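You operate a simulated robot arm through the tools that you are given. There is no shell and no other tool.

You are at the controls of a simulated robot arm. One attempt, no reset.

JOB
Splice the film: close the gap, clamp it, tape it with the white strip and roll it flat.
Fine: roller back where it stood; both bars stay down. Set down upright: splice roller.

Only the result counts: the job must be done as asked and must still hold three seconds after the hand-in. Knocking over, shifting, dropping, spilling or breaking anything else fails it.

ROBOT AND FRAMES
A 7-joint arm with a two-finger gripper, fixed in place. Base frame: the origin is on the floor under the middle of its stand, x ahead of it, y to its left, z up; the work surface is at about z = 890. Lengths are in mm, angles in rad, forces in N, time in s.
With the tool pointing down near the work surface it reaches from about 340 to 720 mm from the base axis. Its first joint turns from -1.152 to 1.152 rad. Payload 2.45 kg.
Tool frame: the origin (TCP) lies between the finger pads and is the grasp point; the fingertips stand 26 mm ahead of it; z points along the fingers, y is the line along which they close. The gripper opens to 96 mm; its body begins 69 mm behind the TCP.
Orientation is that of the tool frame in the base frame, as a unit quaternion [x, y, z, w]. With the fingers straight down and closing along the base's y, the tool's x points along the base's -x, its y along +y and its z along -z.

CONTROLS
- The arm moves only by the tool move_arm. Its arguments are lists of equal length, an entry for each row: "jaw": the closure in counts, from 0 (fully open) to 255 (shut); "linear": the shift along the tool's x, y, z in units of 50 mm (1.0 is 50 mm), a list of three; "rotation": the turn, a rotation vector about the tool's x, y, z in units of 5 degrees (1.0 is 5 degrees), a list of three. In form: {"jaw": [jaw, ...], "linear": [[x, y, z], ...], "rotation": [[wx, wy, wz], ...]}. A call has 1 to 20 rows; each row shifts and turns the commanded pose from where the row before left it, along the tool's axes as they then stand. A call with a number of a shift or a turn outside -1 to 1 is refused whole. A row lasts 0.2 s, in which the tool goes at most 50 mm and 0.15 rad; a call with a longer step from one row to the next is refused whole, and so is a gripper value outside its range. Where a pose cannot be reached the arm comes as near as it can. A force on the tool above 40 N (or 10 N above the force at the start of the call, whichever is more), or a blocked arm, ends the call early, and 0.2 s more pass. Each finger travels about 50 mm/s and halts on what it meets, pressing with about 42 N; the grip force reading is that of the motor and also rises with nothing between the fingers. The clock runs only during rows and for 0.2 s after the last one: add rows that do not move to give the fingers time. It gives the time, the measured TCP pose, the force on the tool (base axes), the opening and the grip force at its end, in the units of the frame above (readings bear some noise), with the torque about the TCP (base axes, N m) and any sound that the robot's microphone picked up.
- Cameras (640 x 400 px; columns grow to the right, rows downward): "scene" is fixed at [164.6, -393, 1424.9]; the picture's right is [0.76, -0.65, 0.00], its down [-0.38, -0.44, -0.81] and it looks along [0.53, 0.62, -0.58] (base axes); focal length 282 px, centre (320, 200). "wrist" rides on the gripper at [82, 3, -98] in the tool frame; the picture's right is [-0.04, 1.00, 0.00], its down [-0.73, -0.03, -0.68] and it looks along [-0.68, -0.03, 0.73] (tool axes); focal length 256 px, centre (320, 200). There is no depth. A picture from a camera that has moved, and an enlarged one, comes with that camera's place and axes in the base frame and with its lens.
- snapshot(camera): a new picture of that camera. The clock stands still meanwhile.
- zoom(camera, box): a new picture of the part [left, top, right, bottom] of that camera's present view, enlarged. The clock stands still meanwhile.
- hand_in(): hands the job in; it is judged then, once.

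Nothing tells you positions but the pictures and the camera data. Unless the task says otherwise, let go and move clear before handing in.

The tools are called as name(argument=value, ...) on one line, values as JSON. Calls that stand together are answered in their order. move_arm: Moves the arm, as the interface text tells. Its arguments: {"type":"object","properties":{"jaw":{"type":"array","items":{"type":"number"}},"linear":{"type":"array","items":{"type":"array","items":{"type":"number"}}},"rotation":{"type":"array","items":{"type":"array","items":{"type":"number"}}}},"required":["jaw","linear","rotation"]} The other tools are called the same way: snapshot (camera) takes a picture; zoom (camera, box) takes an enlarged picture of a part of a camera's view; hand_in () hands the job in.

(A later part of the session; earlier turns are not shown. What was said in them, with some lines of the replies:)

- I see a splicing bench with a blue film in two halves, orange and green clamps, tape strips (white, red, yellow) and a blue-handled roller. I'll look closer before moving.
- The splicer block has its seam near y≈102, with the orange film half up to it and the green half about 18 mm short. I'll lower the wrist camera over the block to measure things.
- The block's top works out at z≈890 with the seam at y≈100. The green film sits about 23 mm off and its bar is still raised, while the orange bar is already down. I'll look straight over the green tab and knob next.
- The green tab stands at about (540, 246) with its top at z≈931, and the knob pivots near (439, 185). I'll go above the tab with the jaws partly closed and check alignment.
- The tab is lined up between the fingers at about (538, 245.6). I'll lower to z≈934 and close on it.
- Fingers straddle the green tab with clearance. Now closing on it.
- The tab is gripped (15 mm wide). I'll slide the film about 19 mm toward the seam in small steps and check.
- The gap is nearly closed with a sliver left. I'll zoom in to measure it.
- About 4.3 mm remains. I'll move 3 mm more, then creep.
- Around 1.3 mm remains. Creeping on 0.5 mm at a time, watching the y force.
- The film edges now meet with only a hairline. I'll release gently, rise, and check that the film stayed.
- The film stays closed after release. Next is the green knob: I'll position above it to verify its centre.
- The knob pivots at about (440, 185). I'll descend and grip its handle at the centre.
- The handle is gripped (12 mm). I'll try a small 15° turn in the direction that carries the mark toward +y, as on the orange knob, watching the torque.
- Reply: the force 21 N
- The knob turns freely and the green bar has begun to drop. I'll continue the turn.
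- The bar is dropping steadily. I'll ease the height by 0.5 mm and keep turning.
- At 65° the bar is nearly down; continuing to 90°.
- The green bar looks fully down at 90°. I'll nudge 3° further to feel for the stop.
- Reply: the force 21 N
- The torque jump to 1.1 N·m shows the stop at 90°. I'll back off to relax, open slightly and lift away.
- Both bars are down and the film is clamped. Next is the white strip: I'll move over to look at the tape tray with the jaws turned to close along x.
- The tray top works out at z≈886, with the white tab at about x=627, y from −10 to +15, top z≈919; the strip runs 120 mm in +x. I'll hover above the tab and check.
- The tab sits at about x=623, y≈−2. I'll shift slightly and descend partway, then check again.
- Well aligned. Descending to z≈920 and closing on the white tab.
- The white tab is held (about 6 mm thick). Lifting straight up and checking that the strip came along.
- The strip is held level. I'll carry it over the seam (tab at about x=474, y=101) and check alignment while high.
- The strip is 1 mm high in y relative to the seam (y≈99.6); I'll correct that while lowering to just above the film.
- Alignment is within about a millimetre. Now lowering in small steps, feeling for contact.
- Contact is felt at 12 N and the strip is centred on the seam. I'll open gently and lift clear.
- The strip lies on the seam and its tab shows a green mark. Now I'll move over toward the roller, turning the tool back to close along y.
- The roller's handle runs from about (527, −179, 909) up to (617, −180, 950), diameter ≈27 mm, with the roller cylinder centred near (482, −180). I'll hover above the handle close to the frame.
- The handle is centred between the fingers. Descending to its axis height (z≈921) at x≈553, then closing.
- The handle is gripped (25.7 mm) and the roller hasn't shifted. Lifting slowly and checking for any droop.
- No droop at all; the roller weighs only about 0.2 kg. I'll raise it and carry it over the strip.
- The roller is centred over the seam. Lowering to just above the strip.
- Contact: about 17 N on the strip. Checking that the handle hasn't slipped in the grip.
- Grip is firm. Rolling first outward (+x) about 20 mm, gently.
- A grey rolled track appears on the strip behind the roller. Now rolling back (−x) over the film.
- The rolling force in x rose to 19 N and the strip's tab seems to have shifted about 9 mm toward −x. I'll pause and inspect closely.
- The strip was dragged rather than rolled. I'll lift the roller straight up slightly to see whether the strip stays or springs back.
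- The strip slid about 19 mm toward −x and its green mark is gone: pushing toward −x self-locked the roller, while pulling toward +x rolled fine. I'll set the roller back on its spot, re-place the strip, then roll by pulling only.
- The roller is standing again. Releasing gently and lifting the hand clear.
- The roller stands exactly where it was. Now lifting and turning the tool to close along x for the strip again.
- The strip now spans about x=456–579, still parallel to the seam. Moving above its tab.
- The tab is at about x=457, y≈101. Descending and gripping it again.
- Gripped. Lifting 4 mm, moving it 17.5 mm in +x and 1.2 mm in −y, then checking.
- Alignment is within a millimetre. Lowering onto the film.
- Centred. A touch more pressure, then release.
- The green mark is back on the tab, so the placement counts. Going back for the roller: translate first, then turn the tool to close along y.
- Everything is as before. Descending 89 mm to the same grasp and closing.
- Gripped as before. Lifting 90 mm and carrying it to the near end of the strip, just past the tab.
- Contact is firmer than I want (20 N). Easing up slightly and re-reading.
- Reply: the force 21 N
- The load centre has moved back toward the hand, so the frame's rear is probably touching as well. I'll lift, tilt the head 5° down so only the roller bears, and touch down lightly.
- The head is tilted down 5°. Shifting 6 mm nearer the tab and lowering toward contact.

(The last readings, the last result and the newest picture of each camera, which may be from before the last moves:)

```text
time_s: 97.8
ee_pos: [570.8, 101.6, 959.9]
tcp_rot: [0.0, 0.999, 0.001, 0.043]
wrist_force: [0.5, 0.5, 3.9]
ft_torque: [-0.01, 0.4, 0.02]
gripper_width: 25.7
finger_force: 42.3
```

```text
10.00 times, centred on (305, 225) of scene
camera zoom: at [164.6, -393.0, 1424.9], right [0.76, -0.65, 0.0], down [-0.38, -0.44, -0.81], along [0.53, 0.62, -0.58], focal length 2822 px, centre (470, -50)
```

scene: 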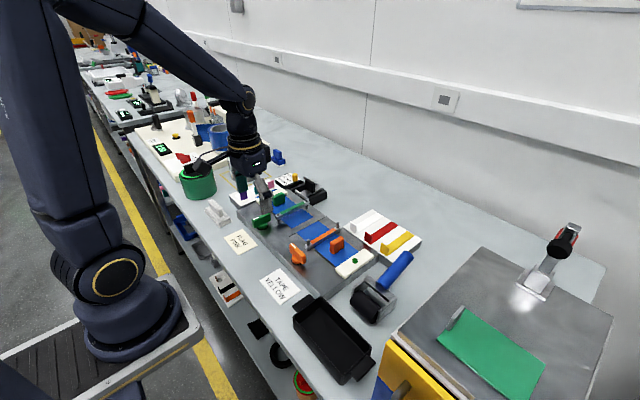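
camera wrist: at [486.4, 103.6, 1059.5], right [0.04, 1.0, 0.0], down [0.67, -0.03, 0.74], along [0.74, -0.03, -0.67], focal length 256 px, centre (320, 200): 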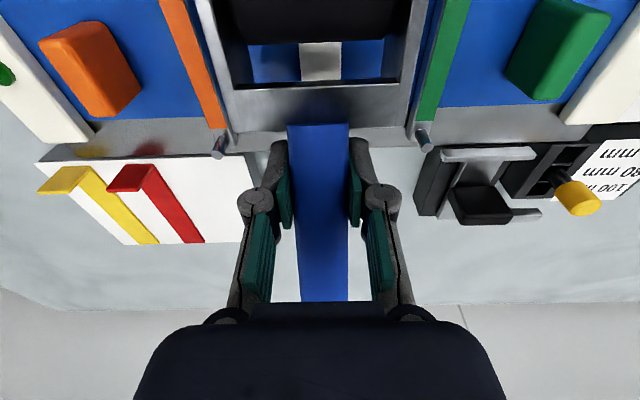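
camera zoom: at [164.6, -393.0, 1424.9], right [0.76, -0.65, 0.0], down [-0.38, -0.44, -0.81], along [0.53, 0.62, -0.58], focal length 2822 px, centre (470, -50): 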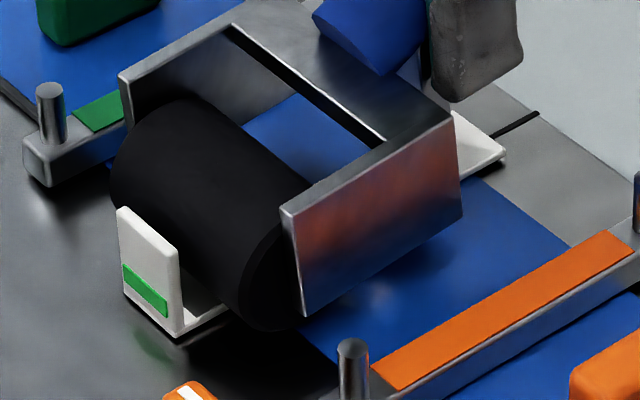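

Now only the roller bears (~6 N, lever arm matches). Pulling +x along the strip, first 20 mm.

move_arm(jaw=[255, 255, 255, 255, 255, 255], linear=[[0, 0, 0.004], [-0.0996, 0, 0.0087], [-0.0996, 0, 0.0087], [-0.0996, 0, 0.0087], [-0.0996, 0, 0.0087], [0, 0, 0]], rotation=[[0, 0, 0], [0, 0, 0], [0, 0, 0], [0, 0, 0], [0, 0, 0], [0, 0, 0]])

zoom(camera="scene", box=[280, 195, 340, 245])

```text
time_s: 99.2
ee_pos: [591.8, 99.3, 961.6]
tcp_rot: [-0.001, 0.999, 0.0, 0.044]
wrist_force: [-0.3, -0.3, 6.6]
ft_torque: [0.0, 0.57, -0.03]
gripper_width: 25.7
finger_force: 42.1
```

```text
8.00 times, centred on (310, 220) of scene
camera zoom: at [164.5, -393.0, 1424.9], right [0.76, -0.65, 0.0], down [-0.38, -0.44, -0.81], along [0.53, 0.62, -0.58], focal length 2258 px, centre (400, 40)
```

zoom: 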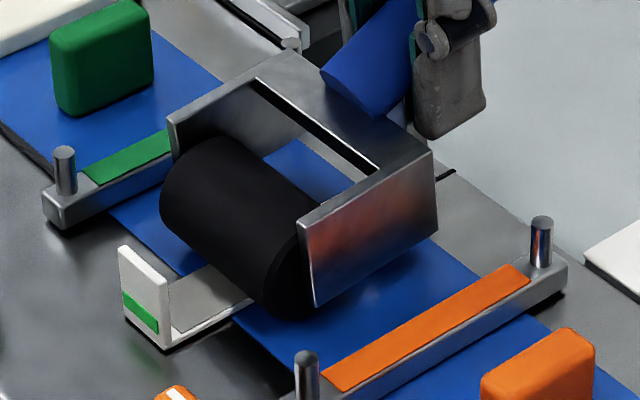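

The strip stays put and shows a grey rolled track behind the roller. Continuing the pull.

move_arm(jaw=[255, 255, 255, 255, 255, 255, 255, 255], linear=[[-0.0996, 0, 0.0087], [-0.0996, 0, 0.0087], [-0.0996, 0, 0.0087], [-0.0996, 0, 0.0087], [-0.0996, 0, 0.0087], [-0.0996, 0, 0.0087], [-0.0996, 0, 0.0087], [0, 0, 0]], rotation=[[0, 0, 0], [0, 0, 0], [0, 0, 0], [0, 0, 0], [0, 0, 0], [0, 0, 0], [0, 0, 0], [0, 0, 0]])

zoom(camera="scene", box=[280, 195, 340, 245])

```text
time_s: 101.0
ee_pos: [625.9, 101.3, 959.8]
tcp_rot: [0.001, 0.999, 0.001, 0.044]
wrist_force: [-0.3, 0.0, 2.6]
ft_torque: [-0.01, 0.35, 0.01]
gripper_width: 25.7
finger_force: 42.0
```

```text
8.00 times, centred on (310, 220) of scene
camera zoom: at [164.6, -393.0, 1424.9], right [0.76, -0.65, 0.0], down [-0.38, -0.44, -0.81], along [0.53, 0.62, -0.58], focal length 2258 px, centre (400, 40)
```

zoom: 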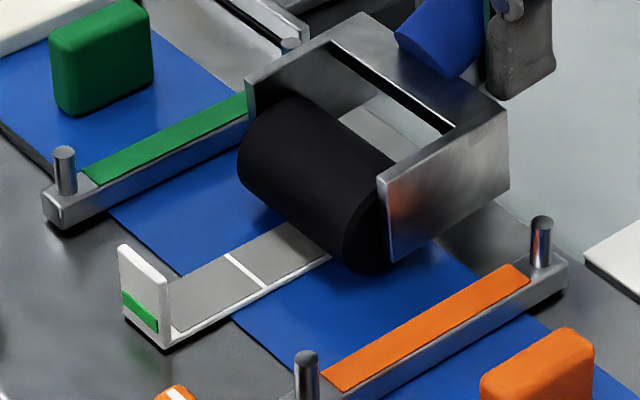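

The strip's first panel turned grey (rolled) and the second is in progress. Adding a touch of pressure and continuing to the far end.

move_arm(jaw=[255, 255, 255, 255, 255, 255, 255, 255], linear=[[0, 0, 0.005], [-0.0996, 0, 0.0092], [-0.0996, 0, 0.0092], [-0.0996, 0, 0.0092], [-0.0996, 0, 0.0092], [-0.0996, 0, 0.0092], [-0.0996, 0, 0.0092], [0, 0, 0]], rotation=[[0, 0, 0], [0, 0, 0], [0, 0, 0], [0, 0, 0], [0, 0, 0], [0, 0, 0], [0, 0, 0], [0, 0, 0]])

zoom(camera="scene", box=[280, 190, 350, 245])

```text
time_s: 102.8
ee_pos: [656.5, 99.6, 959.8]
tcp_rot: [0.0, 0.999, 0.0, 0.043]
wrist_force: [0.2, 0.1, 6.3]
ft_torque: [0.03, 0.5, -0.03]
gripper_width: 26.0
finger_force: 41.6
```

```text
7.27 times, centred on (315, 218) of scene
camera zoom: at [164.5, -393.0, 1424.9], right [0.76, -0.65, 0.0], down [-0.38, -0.44, -0.81], along [0.53, 0.62, -0.58], focal length 2053 px, centre (356, 73)
```

zoom: 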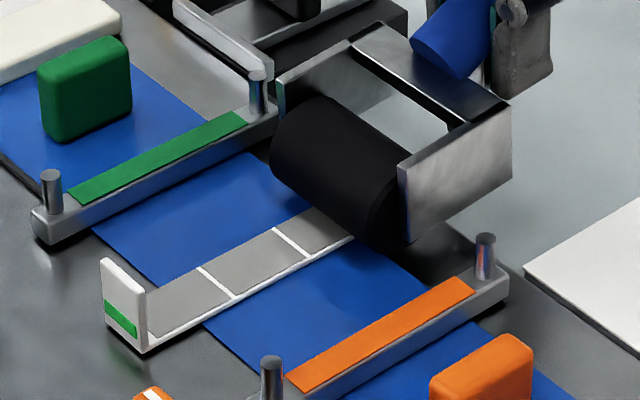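

Panels one and two are fully grey and the third looks so too. Lifting straight up to inspect.

move_arm(jaw=[255, 255, 255, 255], linear=[[-0.009, 0, -0.1], [-0.035, 0, -0.398], [-0.044, 0, -0.498], [0, 0, 0]], rotation=[[0, 0, 0], [0, 0, 0], [0, 0, 0], [0, 0, 0]])

zoom(camera="scene", box=[280, 190, 350, 245])

snapshot(camera="wrist")

```text
time_s: 103.8
ee_pos: [656.5, 100.8, 1010.3]
tcp_rot: [0.0, 0.999, 0.0, 0.044]
wrist_force: [0.5, -0.2, -2.0]
ft_torque: [0.02, -0.08, -0.01]
gripper_width: 25.5
finger_force: 42.1
```

```text
7.27 times, centred on (315, 218) of scene
camera zoom: at [164.7, -393.0, 1424.9], right [0.76, -0.65, 0.0], down [-0.38, -0.44, -0.81], along [0.53, 0.62, -0.58], focal length 2053 px, centre (356, 73)
```

zoom: 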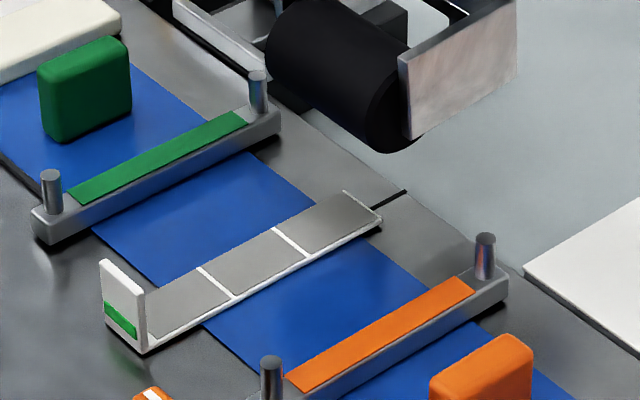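

```text
taken
camera wrist: at [565.7, 104.0, 1101.3], right [0.04, 1.0, 0.0], down [0.67, -0.03, 0.74], along [0.74, -0.03, -0.67], focal length 256 px, centre (320, 200)
```

wrist: 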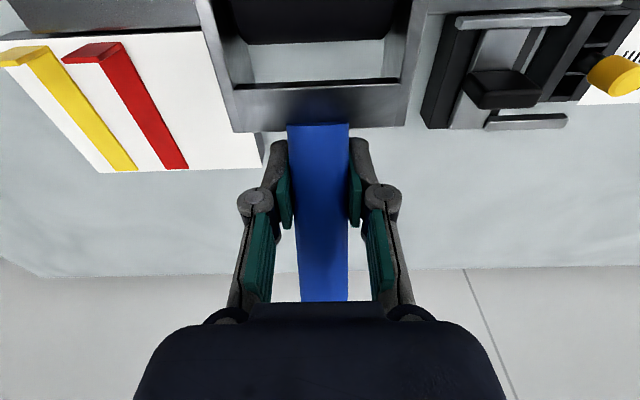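

All three panels are rolled, the green mark remains, and the strip is still on the seam. Now levelling the tool and returning the roller to its original spot.

move_arm(jaw=[255, 255, 255, 255, 255, 255, 255, 255, 255, 255, 255, 255, 255, 255, 255, 255], linear=[[0, 0, 0], [0, 0, 0], [0.2578, -0.7, 0], [0.2578, -0.7, 0], [0.2578, -0.7, 0], [0.2578, -0.7, 0], [0.2578, -0.7, 0], [0.2578, -0.7, 0], [0.2578, -0.7, 0], [0.2578, -0.7, 0], [0, 0, 0], [0, 0, 0.5], [0, 0, 0.5], [0, 0, 0.4], [0, 0, 0.255], [0, 0, 0]], rotation=[[0, 0.5, 0], [0, 0.5, 0], [0, 0, 0], [0, 0, 0], [0, 0, 0], [0, 0, 0], [0, 0, 0], [0, 0, 0], [0, 0, 0], [0, 0, 0], [0, 0, 0], [0, 0, 0], [0, 0, 0], [0, 0, 0], [0, 0, 0], [0, 0, 0]])

snapshot(camera="wrist")

zoom(camera="scene", box=[340, 230, 420, 310])

zoom(camera="scene", box=[280, 190, 350, 245])

```text
time_s: 107.2
ee_pos: [552.9, -178.9, 926.9]
tcp_rot: [0.0, 1.0, 0.0, 0.0]
wrist_force: [0.1, -0.7, -1.7]
ft_torque: [-0.04, -0.1, 0.0]
gripper_width: 25.6
finger_force: 41.9
```

```text
taken
camera wrist: at [470.7, -175.7, 1025.4], right [0.04, 1.0, 0.0], down [0.73, -0.03, 0.68], along [0.68, -0.03, -0.73], focal length 256 px, centre (320, 200)
```

wrist: 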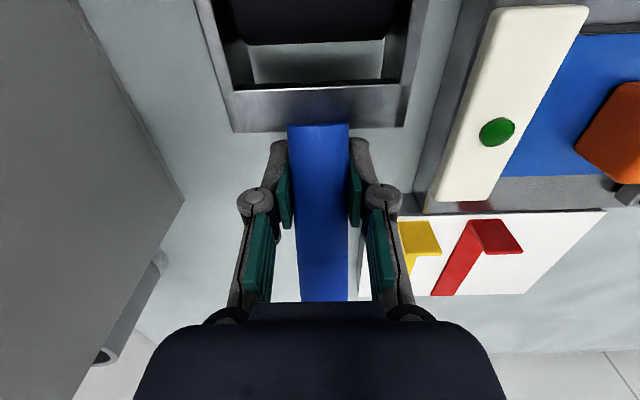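

```text
5.00 times, centred on (380, 270) of scene
camera zoom: at [164.7, -393.0, 1424.9], right [0.76, -0.65, 0.0], down [-0.38, -0.44, -0.81], along [0.53, 0.62, -0.58], focal length 1411 px, centre (20, -150)
```

zoom: 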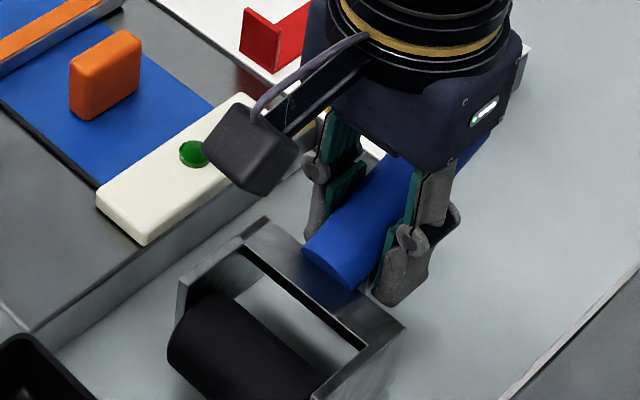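

```text
7.27 times, centred on (315, 218) of scene
camera zoom: at [164.7, -393.0, 1424.9], right [0.76, -0.65, 0.0], down [-0.38, -0.44, -0.81], along [0.53, 0.62, -0.58], focal length 2053 px, centre (356, 73)
```

zoom: 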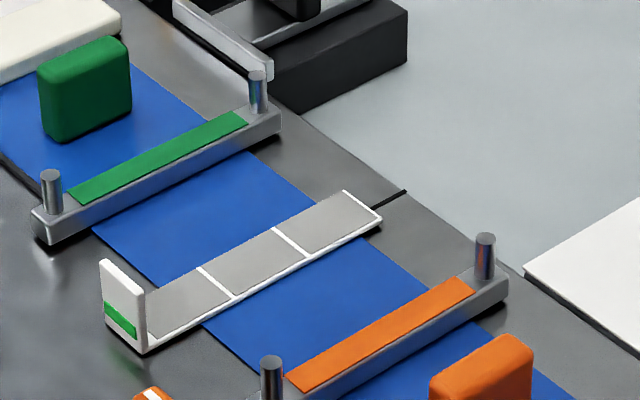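

Lowering the last millimetres gently.

move_arm(jaw=[255, 255, 255, 255], linear=[[0, 0, 0.04], [0, 0, 0.04], [0, 0, 0.02], [0, 0, 0]], rotation=[[0, 0, 0], [0, 0, 0], [0, 0, 0], [0, 0, 0]])

move_arm(jaw=[255, 255, 255], linear=[[0, 0, 0.012], [0, 0, 0], [0, 0, 0]], rotation=[[0, 0, 0], [0, 0, 0], [0, 0, 0]])

```text
time_s: 108.2
ee_pos: [553.1, -179.1, 922.1]
tcp_rot: [0.0, 1.0, 0.0, 0.0]
wrist_force: [-0.1, 0.0, -2.3]
ft_torque: [0.0, -0.09, -0.03]
gripper_width: 25.7
finger_force: 42.1
```

```text
time_s: 109.0
ee_pos: [553.2, -179.5, 922.3]
tcp_rot: [0.001, 1.0, 0.001, 0.0]
wrist_force: [-0.2, -0.6, -2.3]
ft_torque: [-0.03, -0.05, 0.02]
gripper_width: 25.8
finger_force: 41.9
```

move_arm(jaw=[255, 255, 255], linear=[[0, 0, 0.01], [0, 0, 0], [0, 0, 0]], rotation=[[0, 0, 0], [0, 0, 0], [0, 0, 0]])

move_arm(jaw=[255, 255, 255], linear=[[0, 0, 0.006], [0, 0, 0], [0, 0, 0]], rotation=[[0, 0, 0], [0, 0, 0], [0, 0, 0]])

```text
time_s: 109.8
ee_pos: [554.0, -179.2, 921.3]
tcp_rot: [0.0, 1.0, 0.001, 0.0]
wrist_force: [-0.2, 0.0, -2.4]
ft_torque: [-0.02, -0.06, 0.02]
gripper_width: 25.7
finger_force: 42.1
```

```text
time_s: 110.6
ee_pos: [553.8, -179.6, 922.6]
tcp_rot: [0.0, 1.0, 0.0, 0.0]
wrist_force: [-0.2, -0.5, -2.4]
ft_torque: [0.0, -0.05, 0.01]
gripper_width: 25.6
finger_force: 41.9
```

move_arm(jaw=[255, 255, 255], linear=[[0, 0, 0.008], [0, 0, 0], [0, 0, 0]], rotation=[[0, 0, 0], [0, 0, 0], [0, 0, 0]])

zoom(camera="scene", box=[340, 250, 410, 310])

```text
time_s: 111.4
ee_pos: [552.7, -180.1, 921.6]
tcp_rot: [0.0, 1.0, 0.001, 0.0]
wrist_force: [-1.7, 0.4, 4.4]
ft_torque: [0.06, 0.05, 0.02]
gripper_width: 26.0
finger_force: 42.0
```

```text
6.67 times, centred on (375, 280) of scene
camera zoom: at [164.5, -392.9, 1424.9], right [0.76, -0.65, 0.0], down [-0.38, -0.44, -0.81], along [0.53, 0.62, -0.58], focal length 1882 px, centre (-47, -333)
```

zoom: 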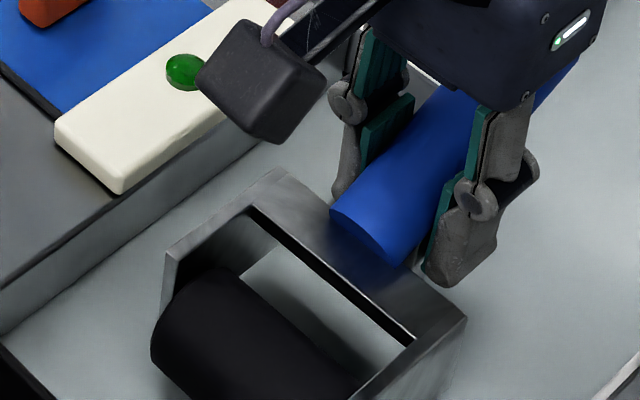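

Contact made. Releasing and lifting away.

move_arm(jaw=[240, 220, 190, 160, 125, 125, 125], linear=[[0, 0, 0], [0, 0, 0], [0, 0, 0], [0, 0, 0], [0, 0, 0], [0, 0, 0], [0, 0, 0]], rotation=[[0, 0, 0], [0, 0, 0], [0, 0, 0], [0, 0, 0], [0, 0, 0], [0, 0, 0], [0, 0, 0]])

snapshot(camera="wrist")

zoom(camera="scene", box=[340, 230, 420, 310])

```text
time_s: 113.0
ee_pos: [554.2, -179.2, 919.9]
tcp_rot: [0.0, 1.0, 0.0, -0.001]
wrist_force: [-0.3, 0.3, -0.7]
ft_torque: [0.01, 0.01, -0.04]
gripper_width: 48.9
finger_force: 0.0
```

```text
taken
camera wrist: at [471.1, -176.2, 1019.2], right [0.04, 1.0, 0.0], down [0.73, -0.03, 0.68], along [0.68, -0.03, -0.73], focal length 256 px, centre (320, 200)
```

wrist: 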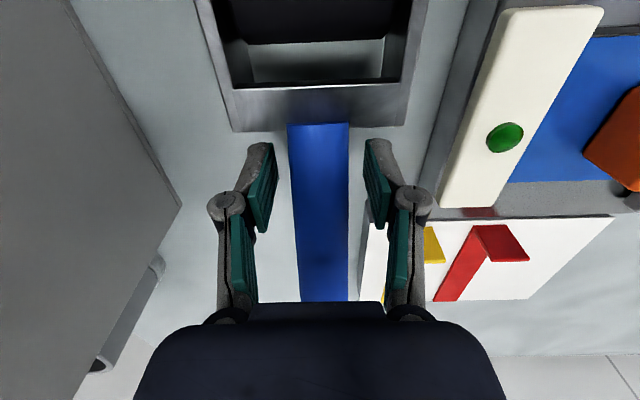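

```text
5.00 times, centred on (380, 270) of scene
camera zoom: at [164.6, -393.0, 1424.9], right [0.76, -0.65, 0.0], down [-0.38, -0.44, -0.81], along [0.53, 0.62, -0.58], focal length 1411 px, centre (20, -150)
```

zoom: 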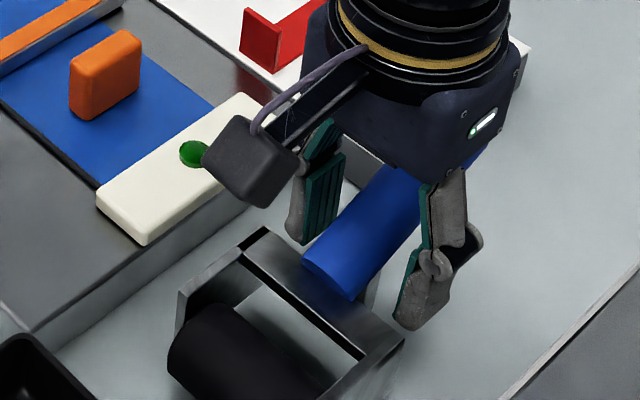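

The roller stands where it did originally. Raising the hand clear and doing a last check of everything.

move_arm(jaw=[125, 125, 125, 125, 125, 125, 125, 125], linear=[[0, 0, -0.4], [0, 0, -0.8], [0, 0, -0.9], [0, 0, -0.9], [0, 0, -0.9], [0.6, 0.4, -0.5], [0.6, 0.4, -0.5], [0, 0, 0]], rotation=[[0, 0, 0], [0, 0, 0], [0, 0, 0], [0, 0, 0], [0, 0, 0], [0, 0, 0], [0, 0, 0], [0, 0, 0]])

snapshot(camera="scene")

zoom(camera="scene", box=[225, 170, 365, 280])

zoom(camera="scene", box=[320, 200, 440, 330])

snapshot(camera="wrist")

```text
time_s: 114.8
ee_pos: [494.0, -140.5, 1165.7]
tcp_rot: [0.0, 1.0, -0.001, 0.0]
wrist_force: [-0.2, 0.3, 0.0]
ft_torque: [-0.02, 0.01, -0.03]
gripper_width: 49.1
finger_force: 0.1
```

```text
taken
```

scene: 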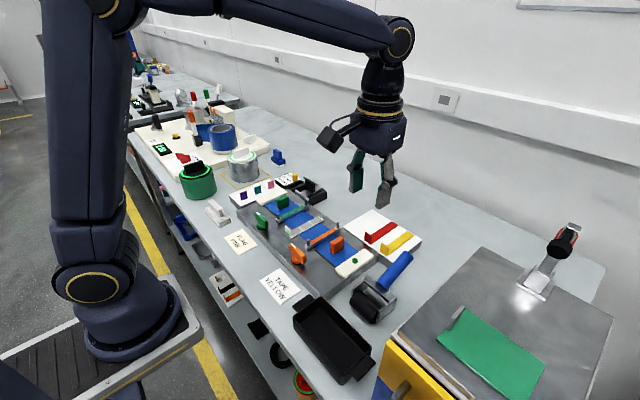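

```text
3.64 times, centred on (295, 225) of scene
camera zoom: at [164.6, -393.0, 1424.9], right [0.76, -0.65, 0.0], down [-0.38, -0.44, -0.81], along [0.53, 0.62, -0.58], focal length 1026 px, centre (411, 109)
```

zoom: 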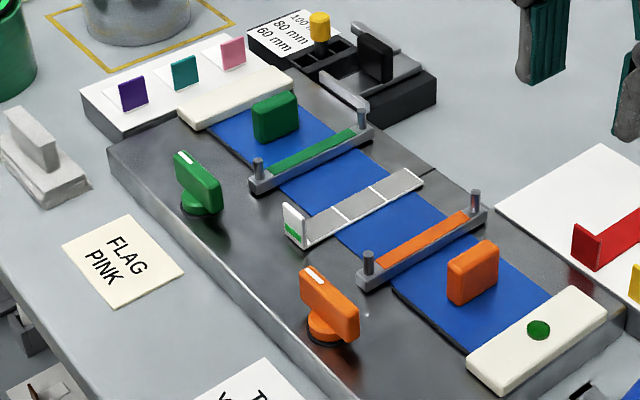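

```text
3.08 times, centred on (380, 265) of scene
camera zoom: at [164.6, -393.0, 1424.9], right [0.76, -0.65, 0.0], down [-0.38, -0.44, -0.81], along [0.53, 0.62, -0.58], focal length 868 px, centre (135, 0)
```

zoom: 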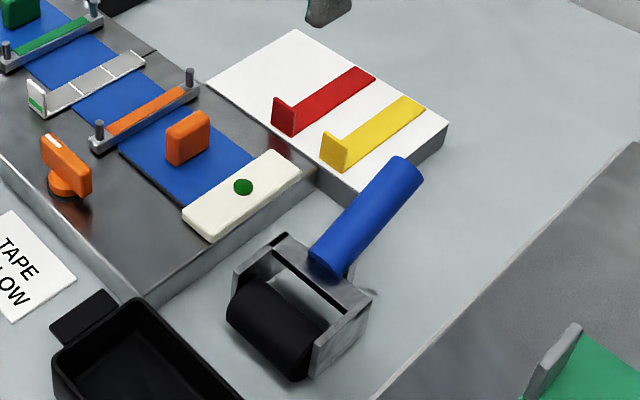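

```text
taken
camera wrist: at [411.1, -136.5, 1263.3], right [0.04, 1.0, 0.0], down [0.73, -0.03, 0.68], along [0.68, -0.03, -0.73], focal length 256 px, centre (320, 200)
```

wrist: 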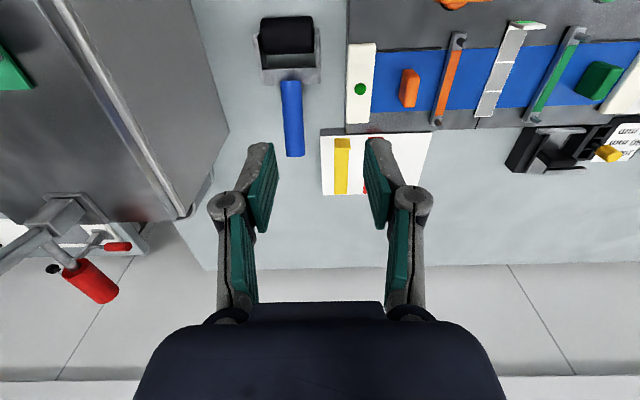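

The film gap is closed and both bars are down. The white strip sits on the seam with all three panels rolled grey, and the roller stands upright in its original place. The hand is clear, so I'm handing in.

hand_in()

```text
The job is handed in.
```

The splice is finished and handed in. The film gap is closed, both bars are down, and the white strip lies over the seam. All three of its panels turned grey under the roller. I haven't seen the verdict, only that the hand-in went through.

- **Rolling:** On my first pass I pushed the roller the wrong way and it dragged the strip about 19 mm off the seam. I set the roller back, put the strip back on the seam, and rolled it again by pulling only. The strip stayed put that time.
- **Roller:** It stands upright where it was, within about a millimetre judging by the pictures.
- **Labels:** A card on the bench says "TAPE YELLOW" and another "FLAG PINK". I followed your instruction and used the white strip.

In the last pictures nothing else had been knocked or moved.
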